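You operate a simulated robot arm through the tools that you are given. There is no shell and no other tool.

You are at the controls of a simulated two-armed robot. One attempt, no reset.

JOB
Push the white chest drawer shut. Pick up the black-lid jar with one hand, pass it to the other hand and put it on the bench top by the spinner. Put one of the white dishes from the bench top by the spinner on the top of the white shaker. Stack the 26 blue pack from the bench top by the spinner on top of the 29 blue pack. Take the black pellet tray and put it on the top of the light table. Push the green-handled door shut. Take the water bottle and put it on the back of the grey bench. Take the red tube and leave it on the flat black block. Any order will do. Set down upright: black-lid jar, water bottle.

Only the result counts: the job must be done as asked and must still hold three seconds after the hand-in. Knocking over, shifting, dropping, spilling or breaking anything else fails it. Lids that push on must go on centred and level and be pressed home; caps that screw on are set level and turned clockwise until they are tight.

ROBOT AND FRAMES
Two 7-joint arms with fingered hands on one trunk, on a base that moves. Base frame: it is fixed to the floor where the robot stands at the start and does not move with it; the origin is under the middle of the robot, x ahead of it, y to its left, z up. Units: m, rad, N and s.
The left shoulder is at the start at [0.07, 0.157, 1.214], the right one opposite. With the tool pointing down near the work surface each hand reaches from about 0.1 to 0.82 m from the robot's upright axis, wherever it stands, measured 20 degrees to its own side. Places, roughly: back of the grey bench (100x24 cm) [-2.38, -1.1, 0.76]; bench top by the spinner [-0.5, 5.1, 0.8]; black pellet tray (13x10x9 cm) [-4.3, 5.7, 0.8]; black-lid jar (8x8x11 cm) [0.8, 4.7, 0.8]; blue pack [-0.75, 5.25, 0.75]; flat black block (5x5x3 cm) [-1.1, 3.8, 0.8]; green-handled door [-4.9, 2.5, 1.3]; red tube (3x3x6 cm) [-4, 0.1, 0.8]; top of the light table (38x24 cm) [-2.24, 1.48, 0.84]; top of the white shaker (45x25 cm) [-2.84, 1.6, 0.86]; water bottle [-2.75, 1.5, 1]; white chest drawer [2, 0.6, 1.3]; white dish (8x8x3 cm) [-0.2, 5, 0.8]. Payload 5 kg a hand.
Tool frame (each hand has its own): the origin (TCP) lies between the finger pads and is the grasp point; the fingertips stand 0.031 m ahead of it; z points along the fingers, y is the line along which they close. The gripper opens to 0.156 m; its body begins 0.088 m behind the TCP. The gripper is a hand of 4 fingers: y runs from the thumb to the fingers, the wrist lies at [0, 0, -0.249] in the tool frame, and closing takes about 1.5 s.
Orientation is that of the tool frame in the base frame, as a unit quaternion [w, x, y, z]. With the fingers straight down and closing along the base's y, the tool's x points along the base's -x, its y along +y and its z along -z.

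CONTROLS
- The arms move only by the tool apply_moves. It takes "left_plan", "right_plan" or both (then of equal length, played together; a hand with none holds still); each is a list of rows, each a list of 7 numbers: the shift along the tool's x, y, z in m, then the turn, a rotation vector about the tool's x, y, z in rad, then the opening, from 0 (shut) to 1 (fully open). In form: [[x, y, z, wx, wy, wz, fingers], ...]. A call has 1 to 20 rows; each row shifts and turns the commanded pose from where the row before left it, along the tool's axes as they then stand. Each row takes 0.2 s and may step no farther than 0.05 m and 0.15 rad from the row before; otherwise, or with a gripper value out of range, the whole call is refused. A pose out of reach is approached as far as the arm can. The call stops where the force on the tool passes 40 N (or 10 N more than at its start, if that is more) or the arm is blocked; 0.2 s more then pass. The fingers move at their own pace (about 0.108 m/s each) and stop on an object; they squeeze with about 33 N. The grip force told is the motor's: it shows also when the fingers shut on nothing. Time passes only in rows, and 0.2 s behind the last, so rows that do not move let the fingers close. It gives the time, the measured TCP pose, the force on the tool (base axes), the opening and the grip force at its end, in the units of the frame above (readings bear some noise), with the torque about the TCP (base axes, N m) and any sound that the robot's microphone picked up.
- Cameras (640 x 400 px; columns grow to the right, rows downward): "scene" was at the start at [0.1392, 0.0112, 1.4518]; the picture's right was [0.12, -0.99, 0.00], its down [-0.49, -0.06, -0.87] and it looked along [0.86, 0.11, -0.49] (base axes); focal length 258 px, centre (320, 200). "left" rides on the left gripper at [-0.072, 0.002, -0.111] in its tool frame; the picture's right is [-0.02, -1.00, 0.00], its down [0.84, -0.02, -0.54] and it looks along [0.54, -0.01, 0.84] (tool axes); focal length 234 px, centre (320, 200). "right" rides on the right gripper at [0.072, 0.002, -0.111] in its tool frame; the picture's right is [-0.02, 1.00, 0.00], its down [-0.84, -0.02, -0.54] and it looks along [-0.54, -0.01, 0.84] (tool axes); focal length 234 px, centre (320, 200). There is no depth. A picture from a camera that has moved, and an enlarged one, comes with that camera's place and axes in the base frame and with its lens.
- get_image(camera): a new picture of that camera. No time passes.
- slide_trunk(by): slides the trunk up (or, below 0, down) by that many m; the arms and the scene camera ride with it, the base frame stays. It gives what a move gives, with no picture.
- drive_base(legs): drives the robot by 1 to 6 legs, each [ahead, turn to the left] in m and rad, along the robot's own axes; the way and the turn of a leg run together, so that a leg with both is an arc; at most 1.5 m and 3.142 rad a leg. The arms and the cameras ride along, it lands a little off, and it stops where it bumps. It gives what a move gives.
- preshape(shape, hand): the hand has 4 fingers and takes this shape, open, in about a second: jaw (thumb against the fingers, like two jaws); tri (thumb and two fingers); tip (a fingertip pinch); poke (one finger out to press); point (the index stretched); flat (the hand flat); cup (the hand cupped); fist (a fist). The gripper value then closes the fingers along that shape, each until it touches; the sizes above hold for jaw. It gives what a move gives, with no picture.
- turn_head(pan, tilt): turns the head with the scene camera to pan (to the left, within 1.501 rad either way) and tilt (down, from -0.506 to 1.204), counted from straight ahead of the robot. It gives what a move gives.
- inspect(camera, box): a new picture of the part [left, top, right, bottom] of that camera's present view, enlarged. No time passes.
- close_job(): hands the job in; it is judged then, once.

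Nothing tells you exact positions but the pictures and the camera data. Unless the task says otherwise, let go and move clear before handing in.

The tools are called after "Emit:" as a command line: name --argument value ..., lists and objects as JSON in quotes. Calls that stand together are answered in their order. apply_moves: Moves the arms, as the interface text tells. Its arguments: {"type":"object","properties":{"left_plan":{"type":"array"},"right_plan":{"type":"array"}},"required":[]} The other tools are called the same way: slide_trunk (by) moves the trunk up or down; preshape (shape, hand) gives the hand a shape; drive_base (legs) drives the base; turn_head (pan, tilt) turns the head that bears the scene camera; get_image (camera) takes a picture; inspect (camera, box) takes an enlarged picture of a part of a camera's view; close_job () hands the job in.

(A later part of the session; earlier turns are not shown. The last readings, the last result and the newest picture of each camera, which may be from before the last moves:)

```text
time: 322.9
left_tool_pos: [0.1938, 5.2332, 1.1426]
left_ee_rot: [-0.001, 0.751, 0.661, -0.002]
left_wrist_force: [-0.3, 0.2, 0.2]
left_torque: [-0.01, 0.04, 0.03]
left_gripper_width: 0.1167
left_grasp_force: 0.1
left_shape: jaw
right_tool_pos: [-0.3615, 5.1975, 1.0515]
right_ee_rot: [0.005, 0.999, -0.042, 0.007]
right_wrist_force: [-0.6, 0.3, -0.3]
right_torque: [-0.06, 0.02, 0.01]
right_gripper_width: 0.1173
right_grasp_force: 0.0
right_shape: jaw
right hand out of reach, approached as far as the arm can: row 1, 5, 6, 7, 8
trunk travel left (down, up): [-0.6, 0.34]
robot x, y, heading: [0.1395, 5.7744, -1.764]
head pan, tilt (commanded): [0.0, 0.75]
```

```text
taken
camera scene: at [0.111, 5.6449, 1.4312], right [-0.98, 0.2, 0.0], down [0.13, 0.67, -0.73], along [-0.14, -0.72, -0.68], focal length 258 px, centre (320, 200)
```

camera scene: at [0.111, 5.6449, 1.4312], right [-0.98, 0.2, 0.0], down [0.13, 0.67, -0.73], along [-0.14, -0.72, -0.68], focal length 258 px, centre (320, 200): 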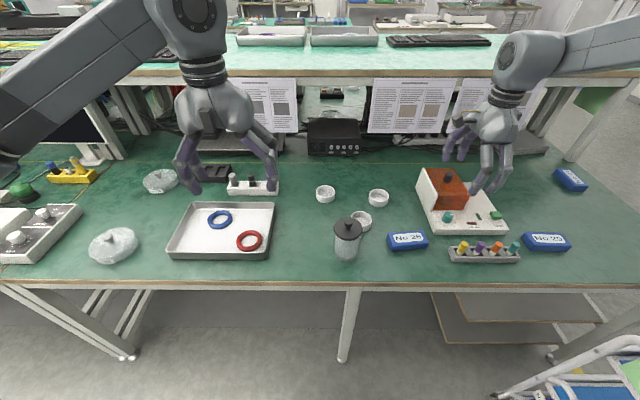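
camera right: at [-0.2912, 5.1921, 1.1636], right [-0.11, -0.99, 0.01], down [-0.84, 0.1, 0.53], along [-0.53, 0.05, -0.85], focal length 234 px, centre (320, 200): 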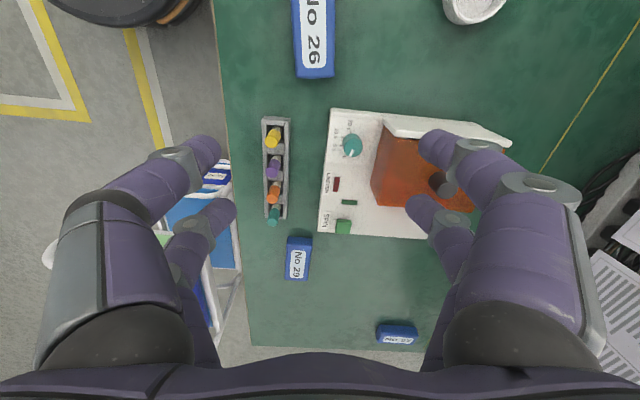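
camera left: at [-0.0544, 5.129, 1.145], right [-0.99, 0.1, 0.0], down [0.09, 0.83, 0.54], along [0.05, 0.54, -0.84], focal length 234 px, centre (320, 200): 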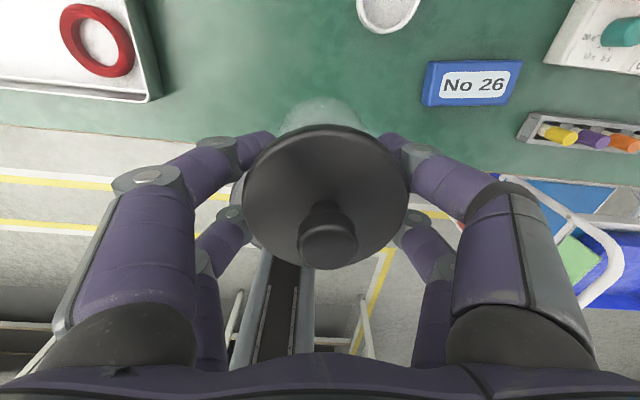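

Turned this way the right hand can't come further to the centre; pack 26 should be ~38 cm to my right. I'll shift the base about 9 cm to the left with a small dog-leg.

Emit:
drive_base --legs '[[0, -0.3], [-0.3, 0], [0, 0.3], [0.29, 0]]'

Emit:
get_image --camera "right"

```text
time: 328.5
left_tool_pos: [0.282, 5.2152, 1.1433]
left_ee_rot: [0.0, 0.751, 0.661, -0.001]
left_wrist_force: [0.4, -0.3, -0.2]
left_torque: [0.04, 0.02, 0.02]
left_gripper_width: 0.1168
left_grasp_force: 0.1
left_shape: jaw
right_tool_pos: [-0.2719, 5.1797, 1.0521]
right_ee_rot: [0.003, 0.999, -0.042, 0.007]
right_wrist_force: [0.1, 0.5, -0.1]
right_torque: [0.02, -0.02, -0.02]
right_gripper_width: 0.1173
right_grasp_force: 0.0
right_shape: jaw
trunk travel left (down, up): [-0.6, 0.34]
robot x, y, heading: [0.2288, 5.7547, -1.768]
head pan, tilt (commanded): [0.0, 0.75]
```

```text
taken
camera right: at [-0.2028, 5.1729, 1.1634], right [-0.11, -0.99, 0.01], down [-0.84, 0.09, 0.53], along [-0.53, 0.05, -0.85], focal length 234 px, centre (320, 200)
```

right: 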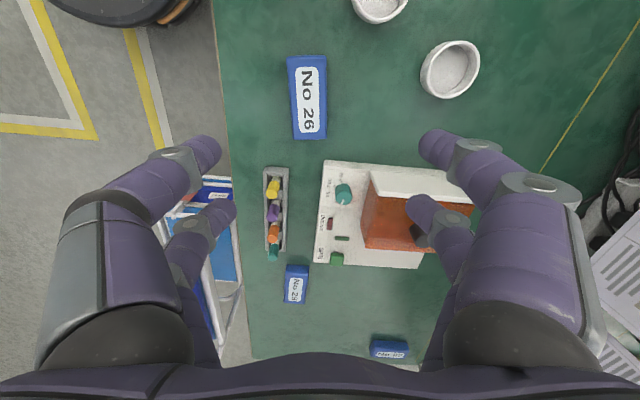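

Pack 26 is now right below, about 1.5 cm off. I'll centre over it and lower to just above it.

Emit:
apply_moves --right_plan '[[0.0126, -0.0174, 0.03, 0, 0, 0, 0.75], [0, 0, 0.045, 0, 0, 0, 0.75], [0, 0, 0.045, 0, 0, 0, 0.75], [0, 0, 0.045, 0, 0, 0, 0.75], [0, 0, 0.035, 0, 0, 0, 0.75], [0, 0, 0, 0, 0, 0, 0.75]]'

Emit:
get_image --camera "right"

Emit:
turn_head --pan -0.4 --tilt 0.75

Emit:
get_image --camera "scene"

```text
time: 329.9
left_tool_pos: [0.2822, 5.2159, 1.1449]
left_ee_rot: [-0.001, 0.75, 0.661, -0.002]
left_wrist_force: [0.1, 1.6, 0.0]
left_torque: [-0.02, -0.01, -0.06]
left_gripper_width: 0.1168
left_grasp_force: 0.1
left_shape: jaw
right_tool_pos: [-0.2626, 5.1941, 0.8521]
right_ee_rot: [0.005, 0.999, -0.04, 0.008]
right_wrist_force: [0.2, -0.3, 0.6]
right_torque: [-0.02, 0.01, -0.01]
right_gripper_width: 0.117
right_grasp_force: 0.1
right_shape: jaw
right hand out of reach, approached as far as the arm can: row 1
trunk travel left (down, up): [-0.6, 0.34]
robot x, y, heading: [0.2293, 5.7574, -1.764]
head pan, tilt (commanded): [0.0, 0.75]
```

```text
taken
camera right: at [-0.1934, 5.1891, 0.9639], right [-0.1, -0.99, 0.01], down [-0.84, 0.09, 0.53], along [-0.53, 0.05, -0.85], focal length 234 px, centre (320, 200)
```

right: 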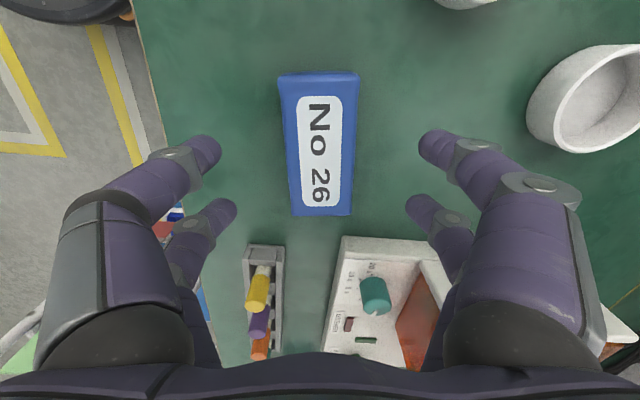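

```text
time: 330.8
left_tool_pos: [0.2823, 5.214, 1.1428]
left_ee_rot: [-0.001, 0.75, 0.661, -0.003]
left_wrist_force: [0.2, 0.2, -0.3]
left_torque: [0.02, -0.01, 0.04]
left_gripper_width: 0.1167
left_grasp_force: 0.0
left_shape: jaw
right_tool_pos: [-0.2619, 5.1934, 0.852]
right_ee_rot: [0.004, 0.999, -0.041, 0.009]
right_wrist_force: [0.1, 0.2, 0.4]
right_torque: [0.0, 0.02, -0.05]
right_gripper_width: 0.1173
right_grasp_force: 0.0
right_shape: jaw
trunk travel left (down, up): [-0.6, 0.34]
robot x, y, heading: [0.2262, 5.753, -1.766]
head pan, tilt (commanded): [-0.4, 0.75]
```

```text
taken
camera scene: at [0.1688, 5.6378, 1.4311], right [-0.83, 0.56, 0.0], down [0.38, 0.56, -0.73], along [-0.41, -0.61, -0.68], focal length 258 px, centre (320, 200)
```

scene: 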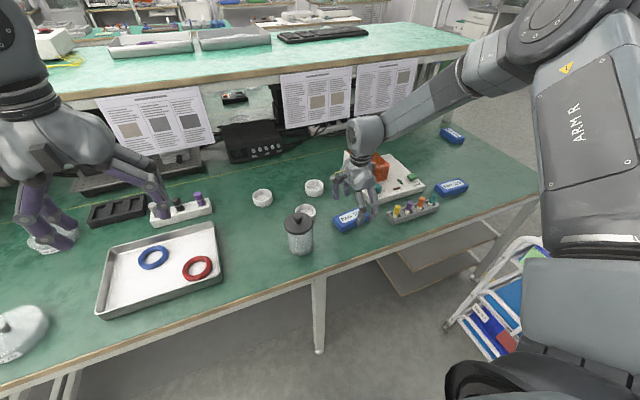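

Well centred across the pack. I'll shift 8 mm along it, lower 5 cm and close.

Emit:
apply_moves --right_plan '[[0.008, 0, 0.02, 0, 0, 0, 0.75], [0, 0, 0.02, 0, 0, 0, 0.75], [0, 0, 0.011, 0, 0, 0, 0.75], [0, 0, 0, 0, 0, 0, 0.75]]'

Emit:
inspect --camera "scene" --box '[310, 110, 430, 250]'

Emit:
get_image --camera "right"

```text
time: 331.8
left_tool_pos: [0.2823, 5.216, 1.143]
left_ee_rot: [-0.001, 0.75, 0.661, -0.002]
left_wrist_force: [0.2, 0.3, -0.5]
left_torque: [-0.02, 0.0, -0.04]
left_gripper_width: 0.1166
left_grasp_force: 0.1
left_shape: jaw
right_tool_pos: [-0.2595, 5.1934, 0.8005]
right_ee_rot: [0.003, 0.999, -0.04, 0.01]
right_wrist_force: [0.1, 0.4, 0.7]
right_torque: [0.01, -0.02, -0.04]
right_gripper_width: 0.1176
right_grasp_force: 0.1
right_shape: jaw
right hand out of reach, approached as far as the arm can: row 1
trunk travel left (down, up): [-0.6, 0.34]
robot x, y, heading: [0.2236, 5.7546, -1.769]
head pan, tilt (commanded): [-0.4, 0.75]
```

```text
2.86 times, centred on (370, 180) of scene
camera zoom: at [0.1688, 5.638, 1.4311], right [-0.83, 0.56, 0.0], down [0.38, 0.56, -0.73], along [-0.41, -0.61, -0.68], focal length 738 px, centre (177, 257)
```

zoom: 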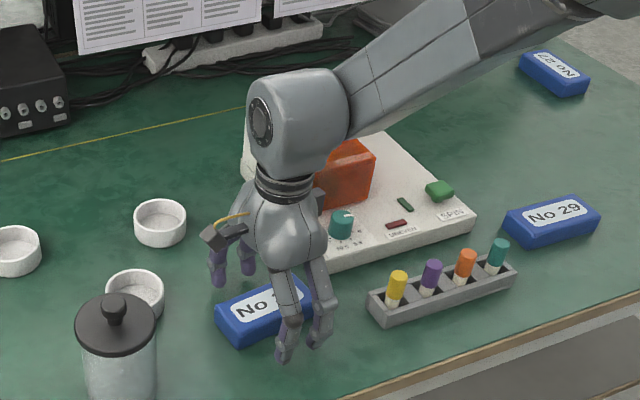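

```text
taken
camera right: at [-0.191, 5.1886, 0.912], right [-0.1, -0.99, 0.01], down [-0.84, 0.09, 0.53], along [-0.53, 0.05, -0.85], focal length 234 px, centre (320, 200)
```

right: 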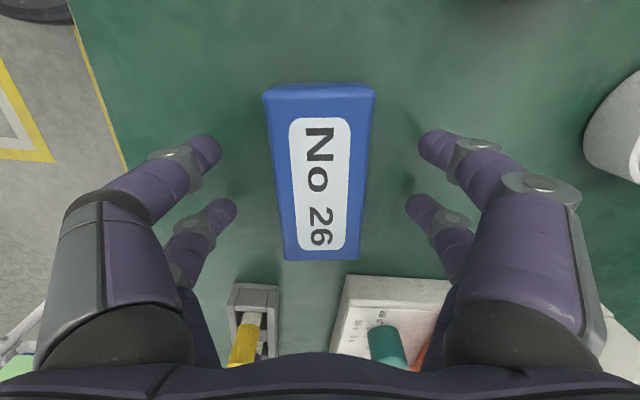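

The pack is centred between the fingers. Closing and lifting it a little.

Emit:
apply_moves --right_plan '[[0, 0, 0, 0, 0, 0, 0], [0, 0, 0, 0, 0, 0, 0], [0, 0, 0, 0, 0, 0, 0], [0, 0, 0, 0, 0, 0, 0], [0, 0, 0, 0, 0, 0, 0], [0, 0, 0, 0, 0, 0, 0], [0, 0, -0.02, 0, 0, 0, 0], [0, 0, -0.03, 0, 0, 0, 0], [0, 0, 0, 0, 0, 0, 0]]'

Emit:
inspect --camera "scene" --box '[310, 110, 430, 250]'

Emit:
get_image --camera "right"

```text
time: 333.8
left_tool_pos: [0.2813, 5.2152, 1.1427]
left_ee_rot: [-0.001, 0.75, 0.661, 0.0]
left_wrist_force: [-0.1, 0.0, 0.5]
left_torque: [0.02, -0.03, -0.02]
left_gripper_width: 0.1166
left_grasp_force: 0.1
left_shape: jaw
right_tool_pos: [-0.259, 5.196, 0.8497]
right_ee_rot: [0.004, 0.999, -0.039, 0.011]
right_wrist_force: [0.5, 0.1, -0.4]
right_torque: [0.02, -0.03, 0.02]
right_gripper_width: 0.0506
right_grasp_force: 32.5
right_shape: jaw
trunk travel left (down, up): [-0.6, 0.34]
robot x, y, heading: [0.2255, 5.7564, -1.768]
head pan, tilt (commanded): [-0.4, 0.75]
```

```text
2.86 times, centred on (370, 180) of scene
camera zoom: at [0.1682, 5.6372, 1.431], right [-0.83, 0.56, 0.0], down [0.38, 0.56, -0.73], along [-0.41, -0.6, -0.68], focal length 738 px, centre (177, 257)
```

zoom: 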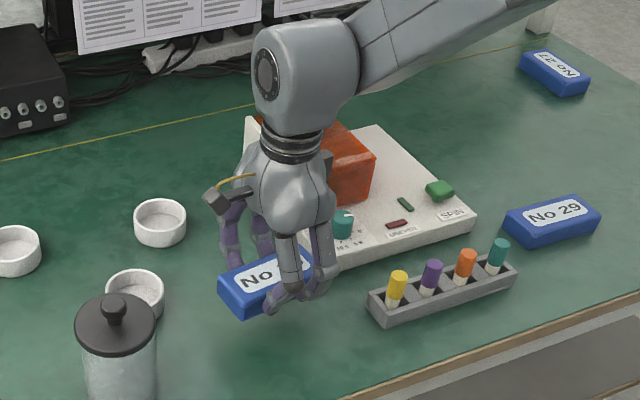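

```text
taken
camera right: at [-0.192, 5.1897, 0.9621], right [-0.1, -0.99, 0.01], down [-0.85, 0.09, 0.53], along [-0.52, 0.05, -0.85], focal length 234 px, centre (320, 200)
```

right: 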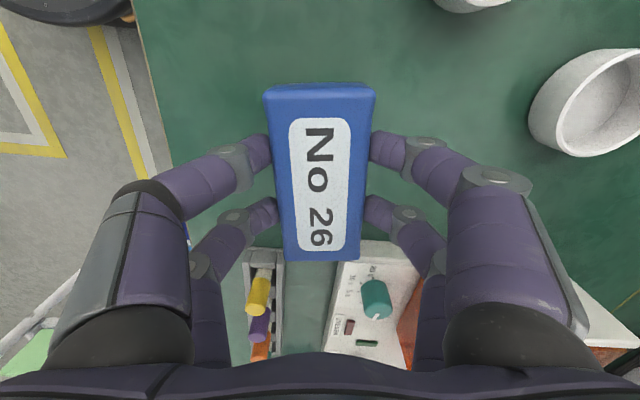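

Pack 26 is held. I'll raise it and shift the base about 42 cm to the right (in a dog-leg) so pack 29 comes under the right hand.

Emit:
apply_moves --right_plan '[[0, 0, -0.04, 0, 0, 0, 0], [0, 0, -0.045, 0, 0, 0, 0], [0, 0, -0.045, 0, 0, 0, 0], [0, 0, -0.045, 0, 0, 0, 0], [0, 0, -0.045, 0, 0, 0, 0]]'

Emit:
drive_base --legs '[[0, 0.9], [-0.53, 0], [0, -0.9], [0.31, 0]]'

Emit:
get_image --camera "right"

Emit:
get_image --camera "scene"

```text
time: 335.0
left_tool_pos: [0.2833, 5.2166, 1.1433]
left_ee_rot: [-0.001, 0.75, 0.662, -0.002]
left_wrist_force: [-0.6, 0.2, 0.5]
left_torque: [-0.02, 0.04, 0.01]
left_gripper_width: 0.1165
left_grasp_force: 0.1
left_shape: jaw
right_tool_pos: [-0.2636, 5.1981, 1.0714]
right_ee_rot: [0.004, 0.999, -0.038, 0.009]
right_wrist_force: [-0.5, 0.9, -0.6]
right_torque: [-0.02, 0.02, 0.01]
right_gripper_width: 0.0505
right_grasp_force: 32.8
right_shape: jaw
right hand out of reach, approached as far as the arm can: row 5
trunk travel left (down, up): [-0.6, 0.34]
robot x, y, heading: [0.2263, 5.7586, -1.771]
head pan, tilt (commanded): [-0.4, 0.75]
```

```text
time: 344.4
left_tool_pos: [-0.1188, 5.3132, 1.1433]
left_ee_rot: [-0.001, 0.748, 0.663, -0.002]
left_wrist_force: [1.3, 0.3, 0.1]
left_torque: [0.0, -0.02, 0.03]
left_gripper_width: 0.1165
left_grasp_force: 0.0
left_shape: jaw
right_tool_pos: [-0.665, 5.2925, 1.0704]
right_ee_rot: [0.004, 0.999, -0.035, 0.009]
right_wrist_force: [0.4, -0.9, -1.7]
right_torque: [0.02, 0.01, 0.03]
right_gripper_width: 0.0502
right_grasp_force: 33.5
right_shape: jaw
trunk travel left (down, up): [-0.6, 0.34]
robot x, y, heading: [-0.1778, 5.856, -1.758]
head pan, tilt (commanded): [-0.4, 0.75]
```

```text
taken
camera right: at [-0.5957, 5.2874, 1.1831], right [-0.09, -1.0, 0.01], down [-0.85, 0.08, 0.53], along [-0.53, 0.04, -0.85], focal length 234 px, centre (320, 200)
```

right: 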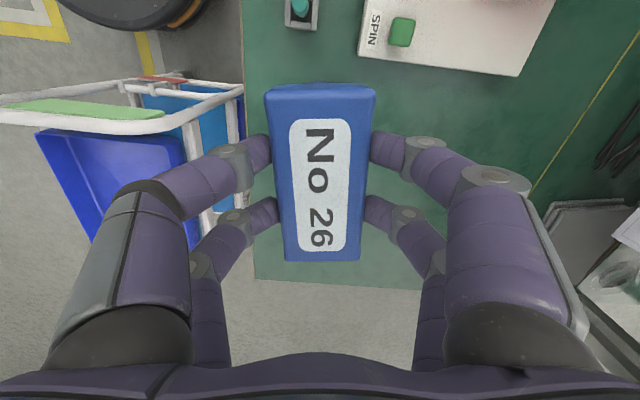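

```text
taken
camera scene: at [-0.2345, 5.7356, 1.4312], right [-0.83, 0.56, 0.0], down [0.38, 0.57, -0.73], along [-0.41, -0.61, -0.68], focal length 258 px, centre (320, 200)
```

scene: 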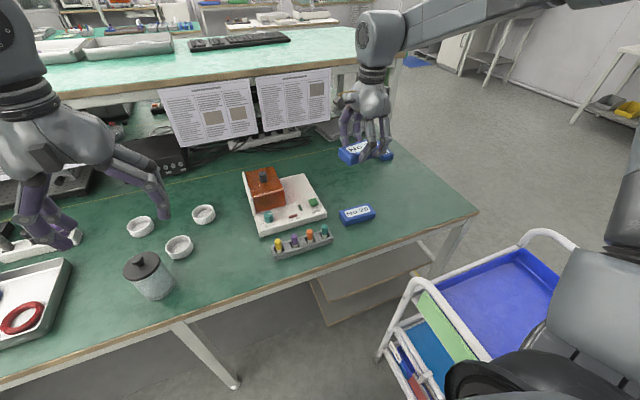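

Pack 29 is visible just in front of my right hand. I'll zoom in to measure its exact place and angle.

Emit:
inspect --camera "scene" --box '[310, 130, 410, 240]'

```text
3.64 times, centred on (360, 185) of scene
camera zoom: at [-0.2345, 5.7356, 1.4312], right [-0.83, 0.56, 0.0], down [0.38, 0.57, -0.73], along [-0.41, -0.61, -0.68], focal length 939 px, centre (174, 254)
```

zoom: 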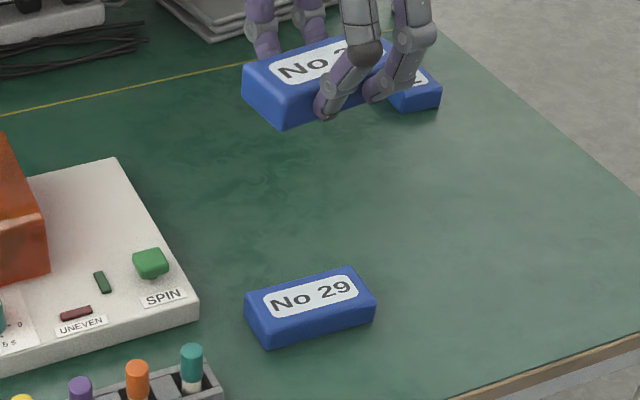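

To measure pack 29 with the more accurate hand camera, I'll shift the right hand 10 cm further right so it looks past pack 26.

Emit:
apply_moves --right_plan '[[-0.035, 0, 0, 0, 0, 0, 0], [-0.035, 0, 0, 0, 0, 0, 0], [-0.03, 0, 0, 0, 0, 0, 0], [0, 0, 0, 0, 0, 0, 0]]'

Emit:
get_image --camera "right"

```text
time: 345.4
left_tool_pos: [-0.1175, 5.314, 1.144]
left_ee_rot: [-0.001, 0.748, 0.663, -0.002]
left_wrist_force: [0.5, 0.0, 0.2]
left_torque: [-0.01, 0.02, 0.0]
left_gripper_width: 0.1168
left_grasp_force: 0.1
left_shape: jaw
right_tool_pos: [-0.7642, 5.2994, 1.0692]
right_ee_rot: [0.003, 0.999, -0.035, 0.009]
right_wrist_force: [0.5, 0.4, -0.4]
right_torque: [0.0, -0.01, 0.0]
right_gripper_width: 0.0501
right_grasp_force: 33.3
right_shape: jaw
trunk travel left (down, up): [-0.6, 0.34]
robot x, y, heading: [-0.179, 5.8522, -1.76]
head pan, tilt (commanded): [-0.4, 0.75]
```

```text
taken
camera right: at [-0.6957, 5.2951, 1.1804], right [-0.09, -1.0, 0.01], down [-0.85, 0.08, 0.53], along [-0.53, 0.04, -0.85], focal length 234 px, centre (320, 200)
```

right: 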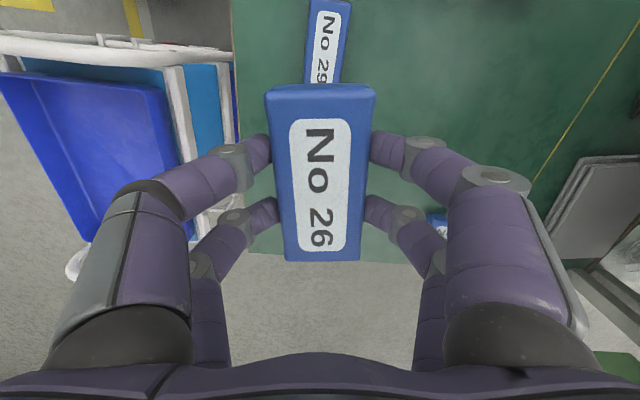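

Pack 29's centre is near (−0.694, 5.283), turned a few degrees. I'll bring pack 26 above it, align the yaw, and lower to just above contact.

Emit:
apply_moves --right_plan '[[0.036, 0.0062, 0, 0, 0, 0, 0], [0.0361, 0.0062, 0, 0, 0, 0, 0], [0, 0, 0.02, 0, 0, 0.1, 0], [0, 0, 0.045, 0, 0, 0, 0], [0, 0, 0.045, 0, 0, 0, 0], [0, 0, 0.045, 0, 0, 0, 0], [0, 0, 0.04, 0, 0, 0, 0], [0, 0, 0, 0, 0, 0, 0]]'

Emit:
inspect --camera "scene" --box '[310, 130, 410, 240]'

Emit:
get_image --camera "right"

```text
time: 347.2
left_tool_pos: [-0.1179, 5.3146, 1.1441]
left_ee_rot: [-0.002, 0.748, 0.664, -0.002]
left_wrist_force: [-0.6, 0.4, 0.6]
left_torque: [0.03, 0.04, -0.01]
left_gripper_width: 0.1165
left_grasp_force: 0.0
left_shape: jaw
right_tool_pos: [-0.6971, 5.2812, 0.8759]
right_ee_rot: [0.005, 0.996, -0.086, 0.01]
right_wrist_force: [-0.2, 1.0, -0.4]
right_torque: [0.03, 0.04, 0.03]
right_gripper_width: 0.0499
right_grasp_force: 32.8
right_shape: jaw
right hand out of reach, approached as far as the arm can: row 3
trunk travel left (down, up): [-0.6, 0.34]
robot x, y, heading: [-0.1804, 5.8523, -1.757]
head pan, tilt (commanded): [-0.4, 0.75]
```

```text
3.64 times, centred on (360, 185) of scene
camera zoom: at [-0.2341, 5.7362, 1.4312], right [-0.83, 0.56, 0.0], down [0.38, 0.57, -0.73], along [-0.41, -0.61, -0.68], focal length 939 px, centre (174, 254)
```

zoom: 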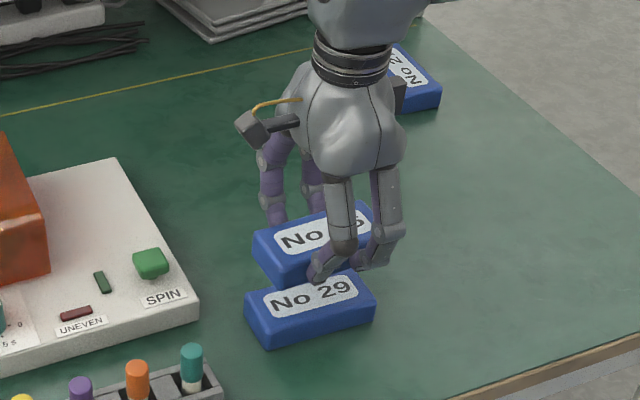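

```text
taken
camera right: at [-0.6292, 5.2696, 0.9882], right [-0.19, -0.98, 0.01], down [-0.83, 0.17, 0.53], along [-0.52, 0.1, -0.85], focal length 234 px, centre (320, 200)
```

right: 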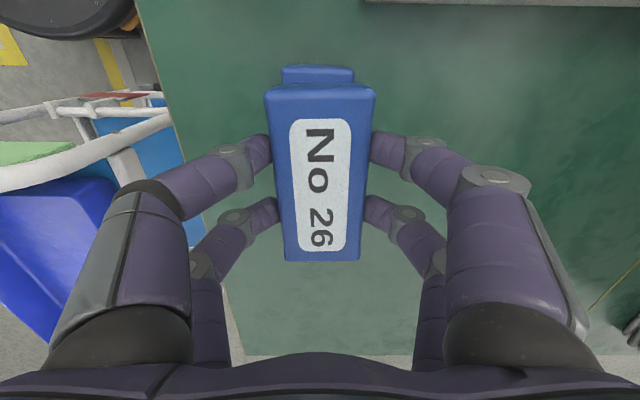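

Alignment looks good; pack 29 peeks out about 6 mm. I'll shift by 6 mm and lower gently until contact.

Emit:
apply_moves --right_plan '[[0.006, 0.001, 0.012, 0, 0, 0, 0], [0, 0, 0.015, 0, 0, 0, 0], [0, 0, 0.008, 0, 0, 0, 0], [0, 0, 0.003, 0, 0, 0, 0], [0, 0, 0.003, 0, 0, 0, 0], [0, 0, 0, 0, 0, 0, 0]]'

Emit:
inspect --camera "scene" --box '[310, 130, 410, 240]'

```text
time: 348.6
left_tool_pos: [-0.1183, 5.3128, 1.1424]
left_ee_rot: [0.0, 0.748, 0.664, -0.002]
left_wrist_force: [0.0, -0.1, -0.9]
left_torque: [0.02, 0.0, -0.02]
left_gripper_width: 0.117
left_grasp_force: 0.0
left_shape: jaw
right_tool_pos: [-0.6907, 5.2783, 0.8348]
right_ee_rot: [0.003, 0.996, -0.083, 0.012]
right_wrist_force: [-0.1, 0.0, -0.9]
right_torque: [0.0, -0.02, -0.02]
right_gripper_width: 0.0503
right_grasp_force: 33.2
right_shape: jaw
trunk travel left (down, up): [-0.6, 0.34]
robot x, y, heading: [-0.1786, 5.8514, -1.763]
head pan, tilt (commanded): [-0.4, 0.75]
```

```text
3.64 times, centred on (360, 185) of scene
camera zoom: at [-0.2346, 5.7353, 1.4311], right [-0.83, 0.56, 0.0], down [0.38, 0.57, -0.73], along [-0.41, -0.61, -0.68], focal length 939 px, centre (174, 254)
```

zoom: 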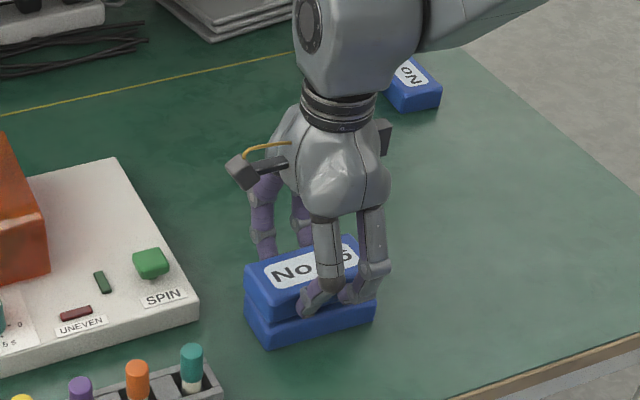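

Very well aligned. Creeping down to contact.

Emit:
apply_moves --right_plan '[[0, 0, 0.002, 0, 0, 0, 0], [0, 0, 0.002, 0, 0, 0, 0], [0, 0, 0, 0, 0, 0, 0]]'

Emit:
apply_moves --right_plan '[[0, 0, 0.002, 0, 0, 0, 0], [0, 0, 0, 0, 0, 0, 0]]'

```text
time: 349.4
left_tool_pos: [-0.1175, 5.3139, 1.1433]
left_ee_rot: [0.0, 0.748, 0.664, -0.001]
left_wrist_force: [0.0, 0.4, 0.0]
left_torque: [0.0, -0.01, -0.03]
left_gripper_width: 0.1166
left_grasp_force: 0.0
left_shape: jaw
right_tool_pos: [-0.6913, 5.2794, 0.8302]
right_ee_rot: [0.004, 0.996, -0.084, 0.012]
right_wrist_force: [0.3, -0.4, -1.2]
right_torque: [-0.03, 0.03, -0.01]
right_gripper_width: 0.0499
right_grasp_force: 33.4
right_shape: jaw
trunk travel left (down, up): [-0.6, 0.34]
robot x, y, heading: [-0.178, 5.8546, -1.757]
head pan, tilt (commanded): [-0.4, 0.75]
```

```text
time: 350.0
left_tool_pos: [-0.1182, 5.3136, 1.1442]
left_ee_rot: [-0.001, 0.748, 0.663, -0.002]
left_wrist_force: [0.1, 1.5, 0.1]
left_torque: [-0.02, 0.02, 0.01]
left_gripper_width: 0.1167
left_grasp_force: 0.0
left_shape: jaw
right_tool_pos: [-0.691, 5.2792, 0.8287]
right_ee_rot: [0.005, 0.996, -0.084, 0.012]
right_wrist_force: [-0.6, 0.3, 6.1]
right_torque: [0.12, -0.05, 0.03]
right_gripper_width: 0.0501
right_grasp_force: 33.0
right_shape: jaw
trunk travel left (down, up): [-0.6, 0.34]
robot x, y, heading: [-0.1815, 5.8532, -1.76]
head pan, tilt (commanded): [-0.4, 0.75]
```

Contact. I'll release and rise straight up.

Emit:
apply_moves --right_plan '[[0, 0, -0.001, 0, 0, 0, 0], [0, 0, 0, 0, 0, 0, 0.6], [0, 0, 0, 0, 0, 0, 0.6], [0, 0, 0, 0, 0, 0, 0.6], [0, 0, -0.02, 0, 0, 0, 0.6], [0, 0, -0.04, 0, 0, 0, 0.6], [0, 0, -0.045, 0, 0, 0, 0.6], [0, 0, -0.045, 0, 0, 0, 0.6], [0, 0, -0.045, 0, 0, 0, 0.6]]'

Emit:
inspect --camera "scene" --box '[310, 130, 410, 240]'

Emit:
get_image --camera "right"

```text
time: 352.0
left_tool_pos: [-0.1176, 5.314, 1.1447]
left_ee_rot: [-0.001, 0.748, 0.664, -0.003]
left_wrist_force: [-0.8, 0.5, -0.7]
left_torque: [-0.05, -0.01, 0.0]
left_gripper_width: 0.117
left_grasp_force: 0.0
left_shape: jaw
right_tool_pos: [-0.6997, 5.2842, 1.0248]
right_ee_rot: [0.004, 0.997, -0.082, 0.013]
right_wrist_force: [0.0, 0.1, 0.4]
right_torque: [-0.04, 0.02, 0.0]
right_gripper_width: 0.0933
right_grasp_force: 0.0
right_shape: jaw
right hand out of reach, approached as far as the arm can: row 8
trunk travel left (down, up): [-0.6, 0.34]
robot x, y, heading: [-0.1777, 5.8515, -1.757]
head pan, tilt (commanded): [-0.4, 0.75]
```

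```text
3.64 times, centred on (360, 185) of scene
camera zoom: at [-0.2336, 5.7368, 1.4312], right [-0.83, 0.56, 0.0], down [0.38, 0.57, -0.73], along [-0.41, -0.61, -0.68], focal length 939 px, centre (174, 254)
```

zoom: 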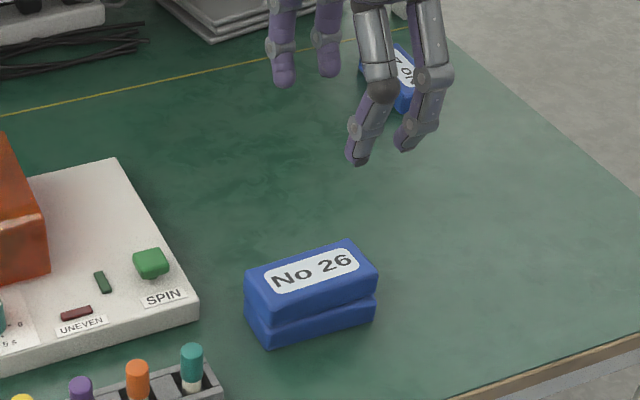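

```text
taken
camera right: at [-0.6325, 5.2722, 1.1374], right [-0.19, -0.98, 0.01], down [-0.84, 0.16, 0.52], along [-0.51, 0.09, -0.85], focal length 234 px, centre (320, 200)
```

right: 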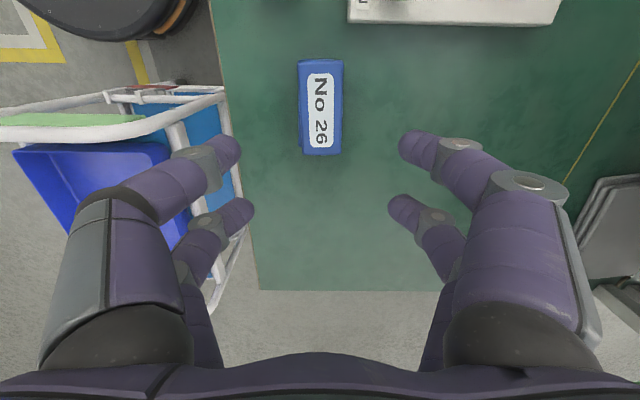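

The stack is neat. Next the white dish: I'll roll 20 cm closer and pick the dish nearest the spinner (at about (−0.243, 4.978)) with the left hand.

Emit:
drive_base --legs '[[0.2, 0]]'

Emit:
turn_head --pan 0.0 --tilt 0.85

Emit:
get_image --camera "scene"

Emit:
get_image --camera "left"

```text
time: 353.6
left_tool_pos: [-0.1569, 5.1151, 1.1429]
left_ee_rot: [-0.001, 0.749, 0.663, -0.002]
left_wrist_force: [0.5, 1.3, 0.4]
left_torque: [0.05, 0.01, -0.03]
left_gripper_width: 0.117
left_grasp_force: 0.1
left_shape: jaw
right_tool_pos: [-0.7383, 5.0829, 1.0247]
right_ee_rot: [0.004, 0.997, -0.082, 0.013]
right_wrist_force: [0.4, -0.2, 0.0]
right_torque: [0.04, -0.01, 0.02]
right_gripper_width: 0.0932
right_grasp_force: 0.1
right_shape: jaw
trunk travel left (down, up): [-0.6, 0.34]
robot x, y, heading: [-0.2191, 5.658, -1.757]
head pan, tilt (commanded): [-0.4, 0.75]
```

```text
time: 354.5
left_tool_pos: [-0.1563, 5.1159, 1.1441]
left_ee_rot: [-0.001, 0.748, 0.663, -0.002]
left_wrist_force: [0.1, -0.6, 0.0]
left_torque: [-0.02, -0.01, 0.0]
left_gripper_width: 0.1169
left_grasp_force: 0.0
left_shape: jaw
right_tool_pos: [-0.7377, 5.0841, 1.0243]
right_ee_rot: [0.004, 0.997, -0.082, 0.014]
right_wrist_force: [-0.1, 0.0, 0.3]
right_torque: [-0.03, 0.01, -0.04]
right_gripper_width: 0.0931
right_grasp_force: 0.0
right_shape: jaw
trunk travel left (down, up): [-0.6, 0.34]
robot x, y, heading: [-0.2136, 5.6549, -1.764]
head pan, tilt (commanded): [0.0, 0.85]
```

```text
taken
camera scene: at [-0.2414, 5.5294, 1.4232], right [-0.98, 0.19, 0.0], down [0.14, 0.74, -0.66], along [-0.12, -0.65, -0.75], focal length 258 px, centre (320, 200)
```

scene: 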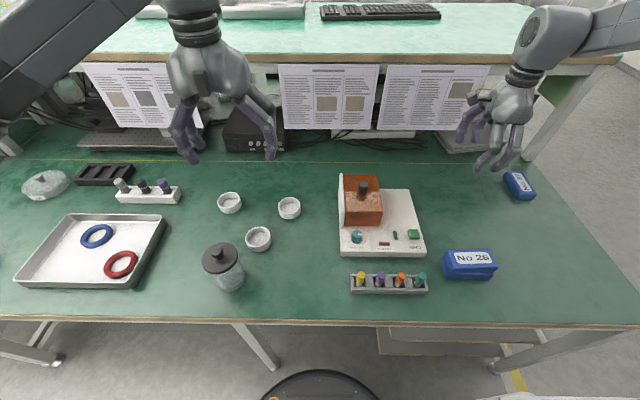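

```text
taken
camera left: at [-0.1633, 5.0429, 1.2539], right [-1.0, 0.1, 0.0], down [0.08, 0.84, 0.54], along [0.05, 0.54, -0.84], focal length 234 px, centre (320, 200)
```

left: 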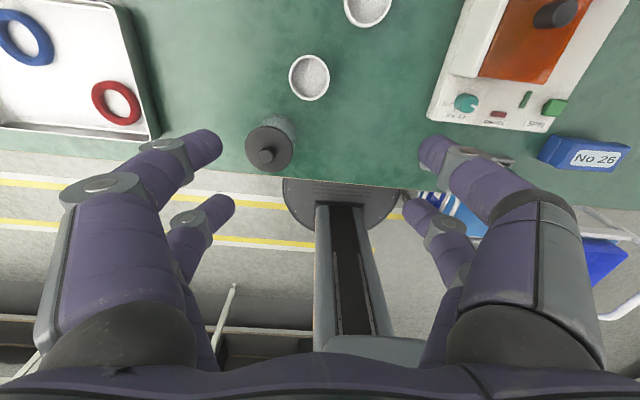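

Dish C is at about (−0.242, 4.992). I'll move the left hand over it and lower partway.

Emit:
apply_moves --left_plan '[[-0.0338, -0.0175, 0, 0, 0, 0, 0.75], [-0.0338, -0.0175, 0, 0, 0, 0, 0.75], [-0.0338, -0.0175, 0, 0, 0, 0, 0.75], [-0.0338, -0.0175, 0, 0, 0, 0, 0.75], [0, 0, 0.05, 0, 0, 0, 0.75], [0, 0, 0.05, 0, 0, 0, 0.75], [0, 0, 0.05, 0, 0, 0, 0.75], [0, 0, 0.05, 0, 0, 0, 0.75], [0, 0, 0.05, 0, 0, 0, 0.75], [0, 0, 0, 0, 0, 0, 0.75]]'

Emit:
get_image --camera "left"

Emit:
inspect --camera "scene" --box '[180, 110, 400, 290]'

```text
time: 356.7
left_tool_pos: [-0.2438, 4.9865, 0.8942]
left_ee_rot: [-0.001, 0.747, 0.664, -0.003]
left_wrist_force: [0.1, -0.2, 0.1]
left_torque: [-0.03, -0.01, 0.0]
left_gripper_width: 0.1166
left_grasp_force: 0.0
left_shape: jaw
right_tool_pos: [-0.7397, 5.0834, 1.0249]
right_ee_rot: [0.005, 0.997, -0.082, 0.014]
right_wrist_force: [0.0, 0.7, 0.1]
right_torque: [-0.02, -0.01, 0.02]
right_gripper_width: 0.0932
right_grasp_force: 0.1
right_shape: jaw
trunk travel left (down, up): [-0.6, 0.34]
robot x, y, heading: [-0.2177, 5.6577, -1.761]
head pan, tilt (commanded): [0.0, 0.85]
```

```text
taken
camera left: at [-0.2503, 4.9152, 1.0042], right [-1.0, 0.1, 0.0], down [0.08, 0.84, 0.54], along [0.05, 0.54, -0.84], focal length 234 px, centre (320, 200)
```

left: 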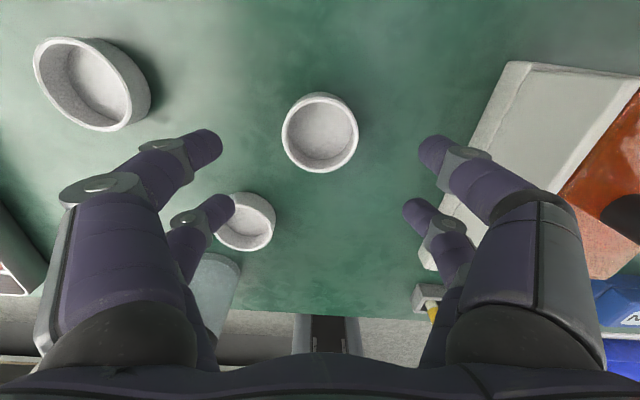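

```text
2.22 times, centred on (290, 200) of scene
camera zoom: at [-0.2415, 5.5295, 1.4232], right [-0.98, 0.19, 0.0], down [0.14, 0.74, -0.66], along [-0.12, -0.65, -0.75], focal length 574 px, centre (387, 200)
```

zoom: 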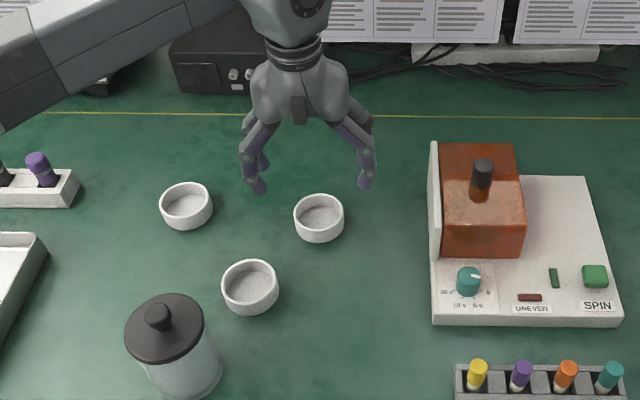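

Centred within 7 mm. I'll correct, lower to gripping height, and close on the dish.

Emit:
apply_moves --left_plan '[[-0.007, 0, 0.03, 0, 0, 0, 0.75], [0, 0, 0.035, 0, 0, 0, 0.75], [0, 0, 0.02, 0, 0, 0, 0.75], [0, 0, 0.012, 0, 0, 0, 0.75], [0, 0, 0, 0, 0, 0, 0.75]]'

Emit:
get_image --camera "left"

Emit:
inspect --camera "scene" --box '[180, 110, 400, 290]'

```text
time: 357.9
left_tool_pos: [-0.245, 4.9818, 0.7959]
left_ee_rot: [-0.001, 0.748, 0.664, -0.001]
left_wrist_force: [0.5, 0.0, 1.1]
left_torque: [0.0, -0.02, -0.05]
left_gripper_width: 0.1166
left_grasp_force: 0.2
left_shape: jaw
right_tool_pos: [-0.7379, 5.0838, 1.0239]
right_ee_rot: [0.005, 0.997, -0.081, 0.012]
right_wrist_force: [0.1, 0.0, 0.5]
right_torque: [-0.02, -0.01, -0.01]
right_gripper_width: 0.0932
right_grasp_force: 0.1
right_shape: jaw
trunk travel left (down, up): [-0.6, 0.34]
robot x, y, heading: [-0.2184, 5.6557, -1.758]
head pan, tilt (commanded): [0.0, 0.85]
```

```text
taken
camera left: at [-0.2513, 4.9091, 0.907], right [-1.0, 0.1, 0.0], down [0.08, 0.84, 0.54], along [0.05, 0.54, -0.84], focal length 234 px, centre (320, 200)
```

left: 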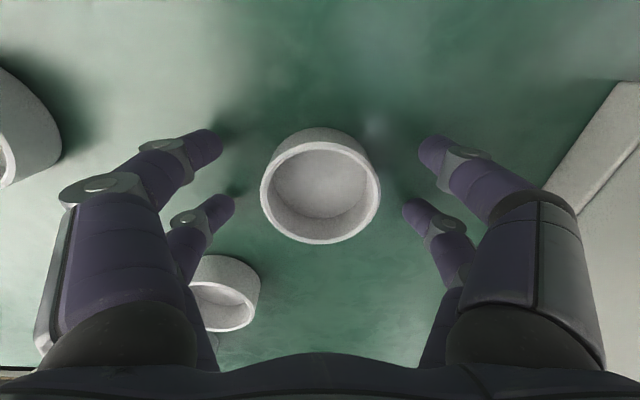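

```text
2.22 times, centred on (290, 200) of scene
camera zoom: at [-0.2413, 5.5291, 1.4231], right [-0.98, 0.19, 0.0], down [0.14, 0.74, -0.66], along [-0.12, -0.65, -0.75], focal length 574 px, centre (387, 200)
```

zoom: 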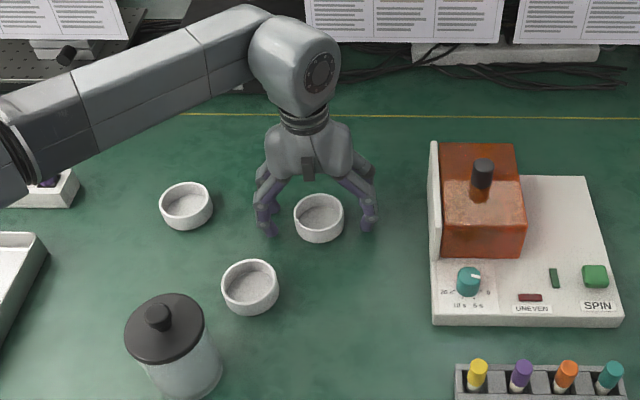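

Emit:
apply_moves --left_plan '[[0, 0, 0, 0, 0, 0, 0], [0, 0, 0, 0, 0, 0, 0], [0, 0, 0, 0, 0, 0, 0], [0, 0, 0, 0, 0, 0, 0], [0, 0, 0, 0, 0, 0, 0], [0, 0, -0.01, 0, 0, 0, 0], [0, 0, -0.03, 0, 0, 0, 0], [0, 0, -0.04, 0, 0, 0, 0], [0, 0, 0, 0, 0, 0, 0]]'

Emit:
get_image --camera "left"

Emit:
inspect --camera "scene" --box '[180, 110, 400, 290]'

```text
time: 359.9
left_tool_pos: [-0.2447, 4.9817, 0.8757]
left_ee_rot: [0.0, 0.748, 0.663, -0.002]
left_wrist_force: [0.5, -0.4, -1.4]
left_torque: [0.01, 0.01, 0.0]
left_gripper_width: 0.0424
left_grasp_force: 32.8
left_shape: jaw
right_tool_pos: [-0.7381, 5.0829, 1.0222]
right_ee_rot: [0.004, 0.997, -0.083, 0.012]
right_wrist_force: [0.3, 0.0, 0.3]
right_torque: [0.06, 0.01, -0.02]
right_gripper_width: 0.0931
right_grasp_force: 0.1
right_shape: jaw
trunk travel left (down, up): [-0.6, 0.34]
robot x, y, heading: [-0.2143, 5.6559, -1.761]
head pan, tilt (commanded): [0.0, 0.85]
```

```text
taken
camera left: at [-0.2512, 4.9089, 0.986], right [-1.0, 0.1, 0.0], down [0.08, 0.84, 0.54], along [0.05, 0.54, -0.84], focal length 234 px, centre (320, 200)
```

left: 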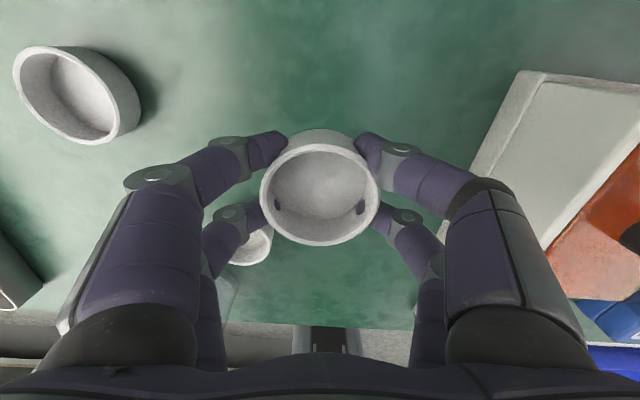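

```text
2.22 times, centred on (290, 200) of scene
camera zoom: at [-0.2414, 5.5281, 1.423], right [-0.98, 0.19, 0.0], down [0.14, 0.74, -0.66], along [-0.12, -0.65, -0.75], focal length 574 px, centre (387, 200)
```

zoom: 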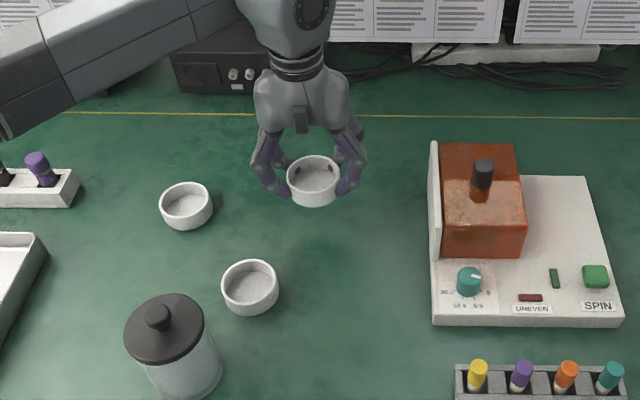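

The dish is held. I'll raise it, back into the aisle and turn the right hand back to its normal yaw.

Emit:
apply_moves --left_plan '[[0, 0, -0.045, 0, 0, 0, 0], [0, 0, -0.045, 0, 0, 0, 0], [0, 0, -0.045, 0, 0, 0, 0], [0, 0, -0.045, 0, 0, 0, 0], [0, 0, -0.045, 0, 0, 0, 0], [0, 0, -0.045, 0, 0, 0, 0]]' --right_plan '[[0, 0, 0, 0, 0, -0.14, 0.6], [0, 0, 0, 0, 0, -0.14, 0.6], [0, 0, 0, 0, 0, -0.14, 0.6], [0, 0, 0, 0, 0, -0.14, 0.6], [0, 0, 0, 0, 0, -0.14, 0.6], [0, 0, 0, 0, 0, -0.14, 0.6]]'

Emit:
drive_base --legs '[[-0.6, 0]]'

Emit:
apply_moves --right_plan '[[0, 0, 0, 0, 0, -0.14, 0.6], [0, 0, 0, 0, 0, -0.14, 0.6], [0, 0, 0, 0, 0, -0.14, 0.6], [0, 0, 0, 0, 0, -0.14, 0.6], [0, 0, 0, 0, 0, -0.14, 1], [0.04, 0, 0, 0, 0, 0, 1], [0.04, 0, 0, 0, 0, 0, 1], [0.04, 0, -0.02, 0, 0, 0, 1], [0, 0, -0.04, 0, 0, 0, 1]]' --left_plan '[[0, 0, 0, 0, 0, 0, 0], [0, 0, 0, 0, 0, 0, 0], [0.04, 0, 0, 0, 0, 0, 0], [0.04, 0, 0, 0, 0, 0, 0], [0.04, 0, 0, 0, 0, 0, 0], [0.04, 0, 0, 0, 0, 0, 0], [0, 0, 0, 0, 0, 0, 0], [0, 0, 0, 0, 0, 0, 0], [0, 0, 0, 0, 0, 0, 0]]'

Emit:
turn_head --pan -0.8 --tilt 0.5

Emit:
get_image --camera "scene"

```text
time: 361.3
left_tool_pos: [-0.2442, 4.9821, 1.146]
left_ee_rot: [0.0, 0.748, 0.663, -0.002]
left_wrist_force: [-0.3, 0.3, -0.2]
left_torque: [0.0, -0.02, 0.03]
left_gripper_width: 0.0425
left_grasp_force: 32.8
left_shape: jaw
right_tool_pos: [-0.7388, 5.085, 1.0245]
right_ee_rot: [0.009, 0.943, 0.332, 0.011]
right_wrist_force: [0.1, -0.1, 0.3]
right_torque: [-0.03, -0.01, 0.01]
right_gripper_width: 0.0934
right_grasp_force: 0.1
right_shape: jaw
trunk travel left (down, up): [-0.6, 0.34]
robot x, y, heading: [-0.2171, 5.6528, -1.757]
head pan, tilt (commanded): [0.0, 0.85]
```

```text
time: 364.6
left_tool_pos: [-0.1301, 5.5712, 1.1465]
left_ee_rot: [-0.001, 0.748, 0.664, -0.002]
left_wrist_force: [-0.5, 0.1, -1.4]
left_torque: [0.01, -0.04, 0.03]
left_gripper_width: 0.0421
left_grasp_force: 33.0
left_shape: jaw
right_tool_pos: [-0.6253, 5.6732, 1.0217]
right_ee_rot: [0.009, 0.943, 0.332, 0.011]
right_wrist_force: [0.0, 0.6, 0.7]
right_torque: [-0.02, -0.02, 0.01]
right_gripper_width: 0.0931
right_grasp_force: 0.0
right_shape: jaw
trunk travel left (down, up): [-0.6, 0.34]
robot x, y, heading: [-0.1012, 6.2479, -1.765]
head pan, tilt (commanded): [0.0, 0.85]
```

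```text
time: 366.6
left_tool_pos: [-0.1092, 5.7316, 1.1462]
left_ee_rot: [-0.001, 0.748, 0.664, -0.002]
left_wrist_force: [1.0, -0.2, -0.8]
left_torque: [-0.02, 0.03, 0.0]
left_gripper_width: 0.0422
left_grasp_force: 32.9
left_shape: jaw
right_tool_pos: [-0.6021, 5.7918, 1.0831]
right_ee_rot: [0.012, 0.773, 0.635, 0.006]
right_wrist_force: [0.4, -0.2, 0.4]
right_torque: [0.02, 0.03, 0.01]
right_gripper_width: 0.1558
right_grasp_force: 0.1
right_shape: jaw
trunk travel left (down, up): [-0.6, 0.34]
robot x, y, heading: [-0.104, 6.2483, -1.76]
head pan, tilt (commanded): [0.0, 0.85]
```

```text
time: 367.8
left_tool_pos: [-0.1096, 5.7315, 1.1451]
left_ee_rot: [-0.001, 0.748, 0.664, -0.002]
left_wrist_force: [-0.2, -0.3, -1.1]
left_torque: [0.01, -0.01, 0.0]
left_gripper_width: 0.0421
left_grasp_force: 33.1
left_shape: jaw
right_tool_pos: [-0.6019, 5.7905, 1.0838]
right_ee_rot: [0.013, 0.773, 0.635, 0.008]
right_wrist_force: [0.8, -0.2, 0.9]
right_torque: [0.0, 0.03, 0.05]
right_gripper_width: 0.156
right_grasp_force: 0.0
right_shape: jaw
trunk travel left (down, up): [-0.6, 0.34]
robot x, y, heading: [-0.103, 6.248, -1.761]
head pan, tilt (commanded): [-0.799, 0.499]
```

```text
taken
camera scene: at [-0.1893, 6.1455, 1.453], right [-0.55, 0.83, 0.0], down [0.4, 0.26, -0.88], along [-0.73, -0.48, -0.48], focal length 258 px, centre (320, 200)
```

scene: 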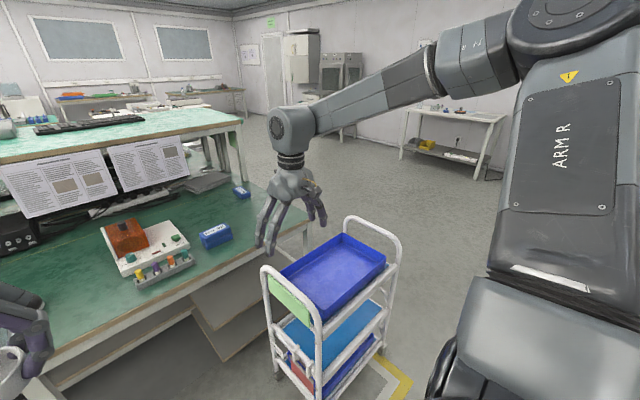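

Now travel to the pellet tray. I'll raise the trunk to clear the trolley, turn to face along the aisle and drive out past it.

Emit:
slide_trunk --by 0.2

Emit:
drive_base --legs '[[0, -1.578], [1.0, 0], [0.9, 0]]'

Emit:
turn_head --pan 0.3 --tilt 0.3

Emit:
get_image --camera "scene"

```text
time: 369.9
left_tool_pos: [-0.1106, 5.7315, 1.3462]
left_ee_rot: [-0.001, 0.748, 0.664, -0.002]
left_wrist_force: [0.8, 0.7, -1.0]
left_torque: [0.04, -0.01, 0.02]
left_gripper_width: 0.0422
left_grasp_force: 33.0
left_shape: jaw
right_tool_pos: [-0.6022, 5.7914, 1.283]
right_ee_rot: [0.012, 0.773, 0.635, 0.007]
right_wrist_force: [-0.4, -0.7, -0.5]
right_torque: [-0.01, -0.02, 0.02]
right_gripper_width: 0.156
right_grasp_force: 0.1
right_shape: jaw
trunk travel left (down, up): [-0.8, 0.14]
robot x, y, heading: [-0.1002, 6.2438, -1.759]
head pan, tilt (commanded): [-0.799, 0.499]
```

```text
time: 383.4
left_tool_pos: [-2.4852, 6.6271, 1.3453]
left_ee_rot: [-0.002, 0.998, -0.062, -0.001]
left_wrist_force: [0.1, 0.1, -0.8]
left_torque: [-0.01, -0.02, 0.0]
left_gripper_width: 0.042
left_grasp_force: 33.3
left_shape: jaw
right_tool_pos: [-2.4239, 7.1182, 1.2833]
right_ee_rot: [0.013, 0.995, -0.1, -0.004]
right_wrist_force: [-0.4, 0.0, 0.0]
right_torque: [-0.01, 0.02, -0.03]
right_gripper_width: 0.1558
right_grasp_force: 0.1
right_shape: jaw
trunk travel left (down, up): [-0.8, 0.14]
robot x, y, heading: [-1.971, 6.6176, 2.945]
head pan, tilt (commanded): [-0.799, 0.499]
```

```text
time: 384.7
left_tool_pos: [-2.4873, 6.6281, 1.3454]
left_ee_rot: [-0.002, 0.998, -0.062, -0.001]
left_wrist_force: [0.4, 0.2, -1.5]
left_torque: [0.01, -0.03, 0.01]
left_gripper_width: 0.0422
left_grasp_force: 33.3
left_shape: jaw
right_tool_pos: [-2.4242, 7.119, 1.2832]
right_ee_rot: [0.014, 0.995, -0.1, -0.004]
right_wrist_force: [0.1, 0.0, -0.4]
right_torque: [0.04, -0.03, 0.02]
right_gripper_width: 0.1559
right_grasp_force: 0.1
right_shape: jaw
trunk travel left (down, up): [-0.8, 0.14]
robot x, y, heading: [-1.9736, 6.6135, 2.947]
head pan, tilt (commanded): [0.3, 0.3]
```

```text
taken
camera scene: at [-2.1157, 6.6172, 1.6715], right [-0.1, 0.99, 0.0], down [0.29, 0.03, -0.96], along [-0.95, -0.1, -0.3], focal length 258 px, centre (320, 200)
```

scene: 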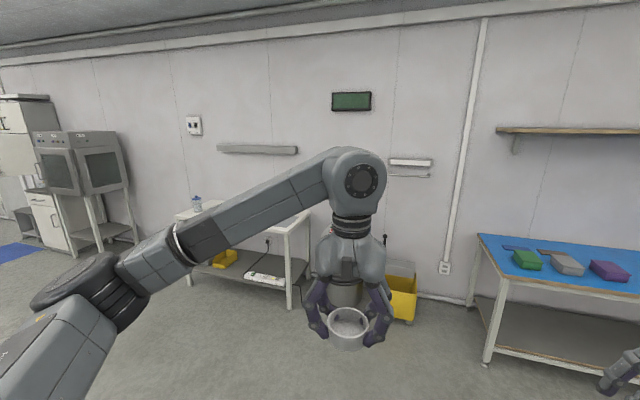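

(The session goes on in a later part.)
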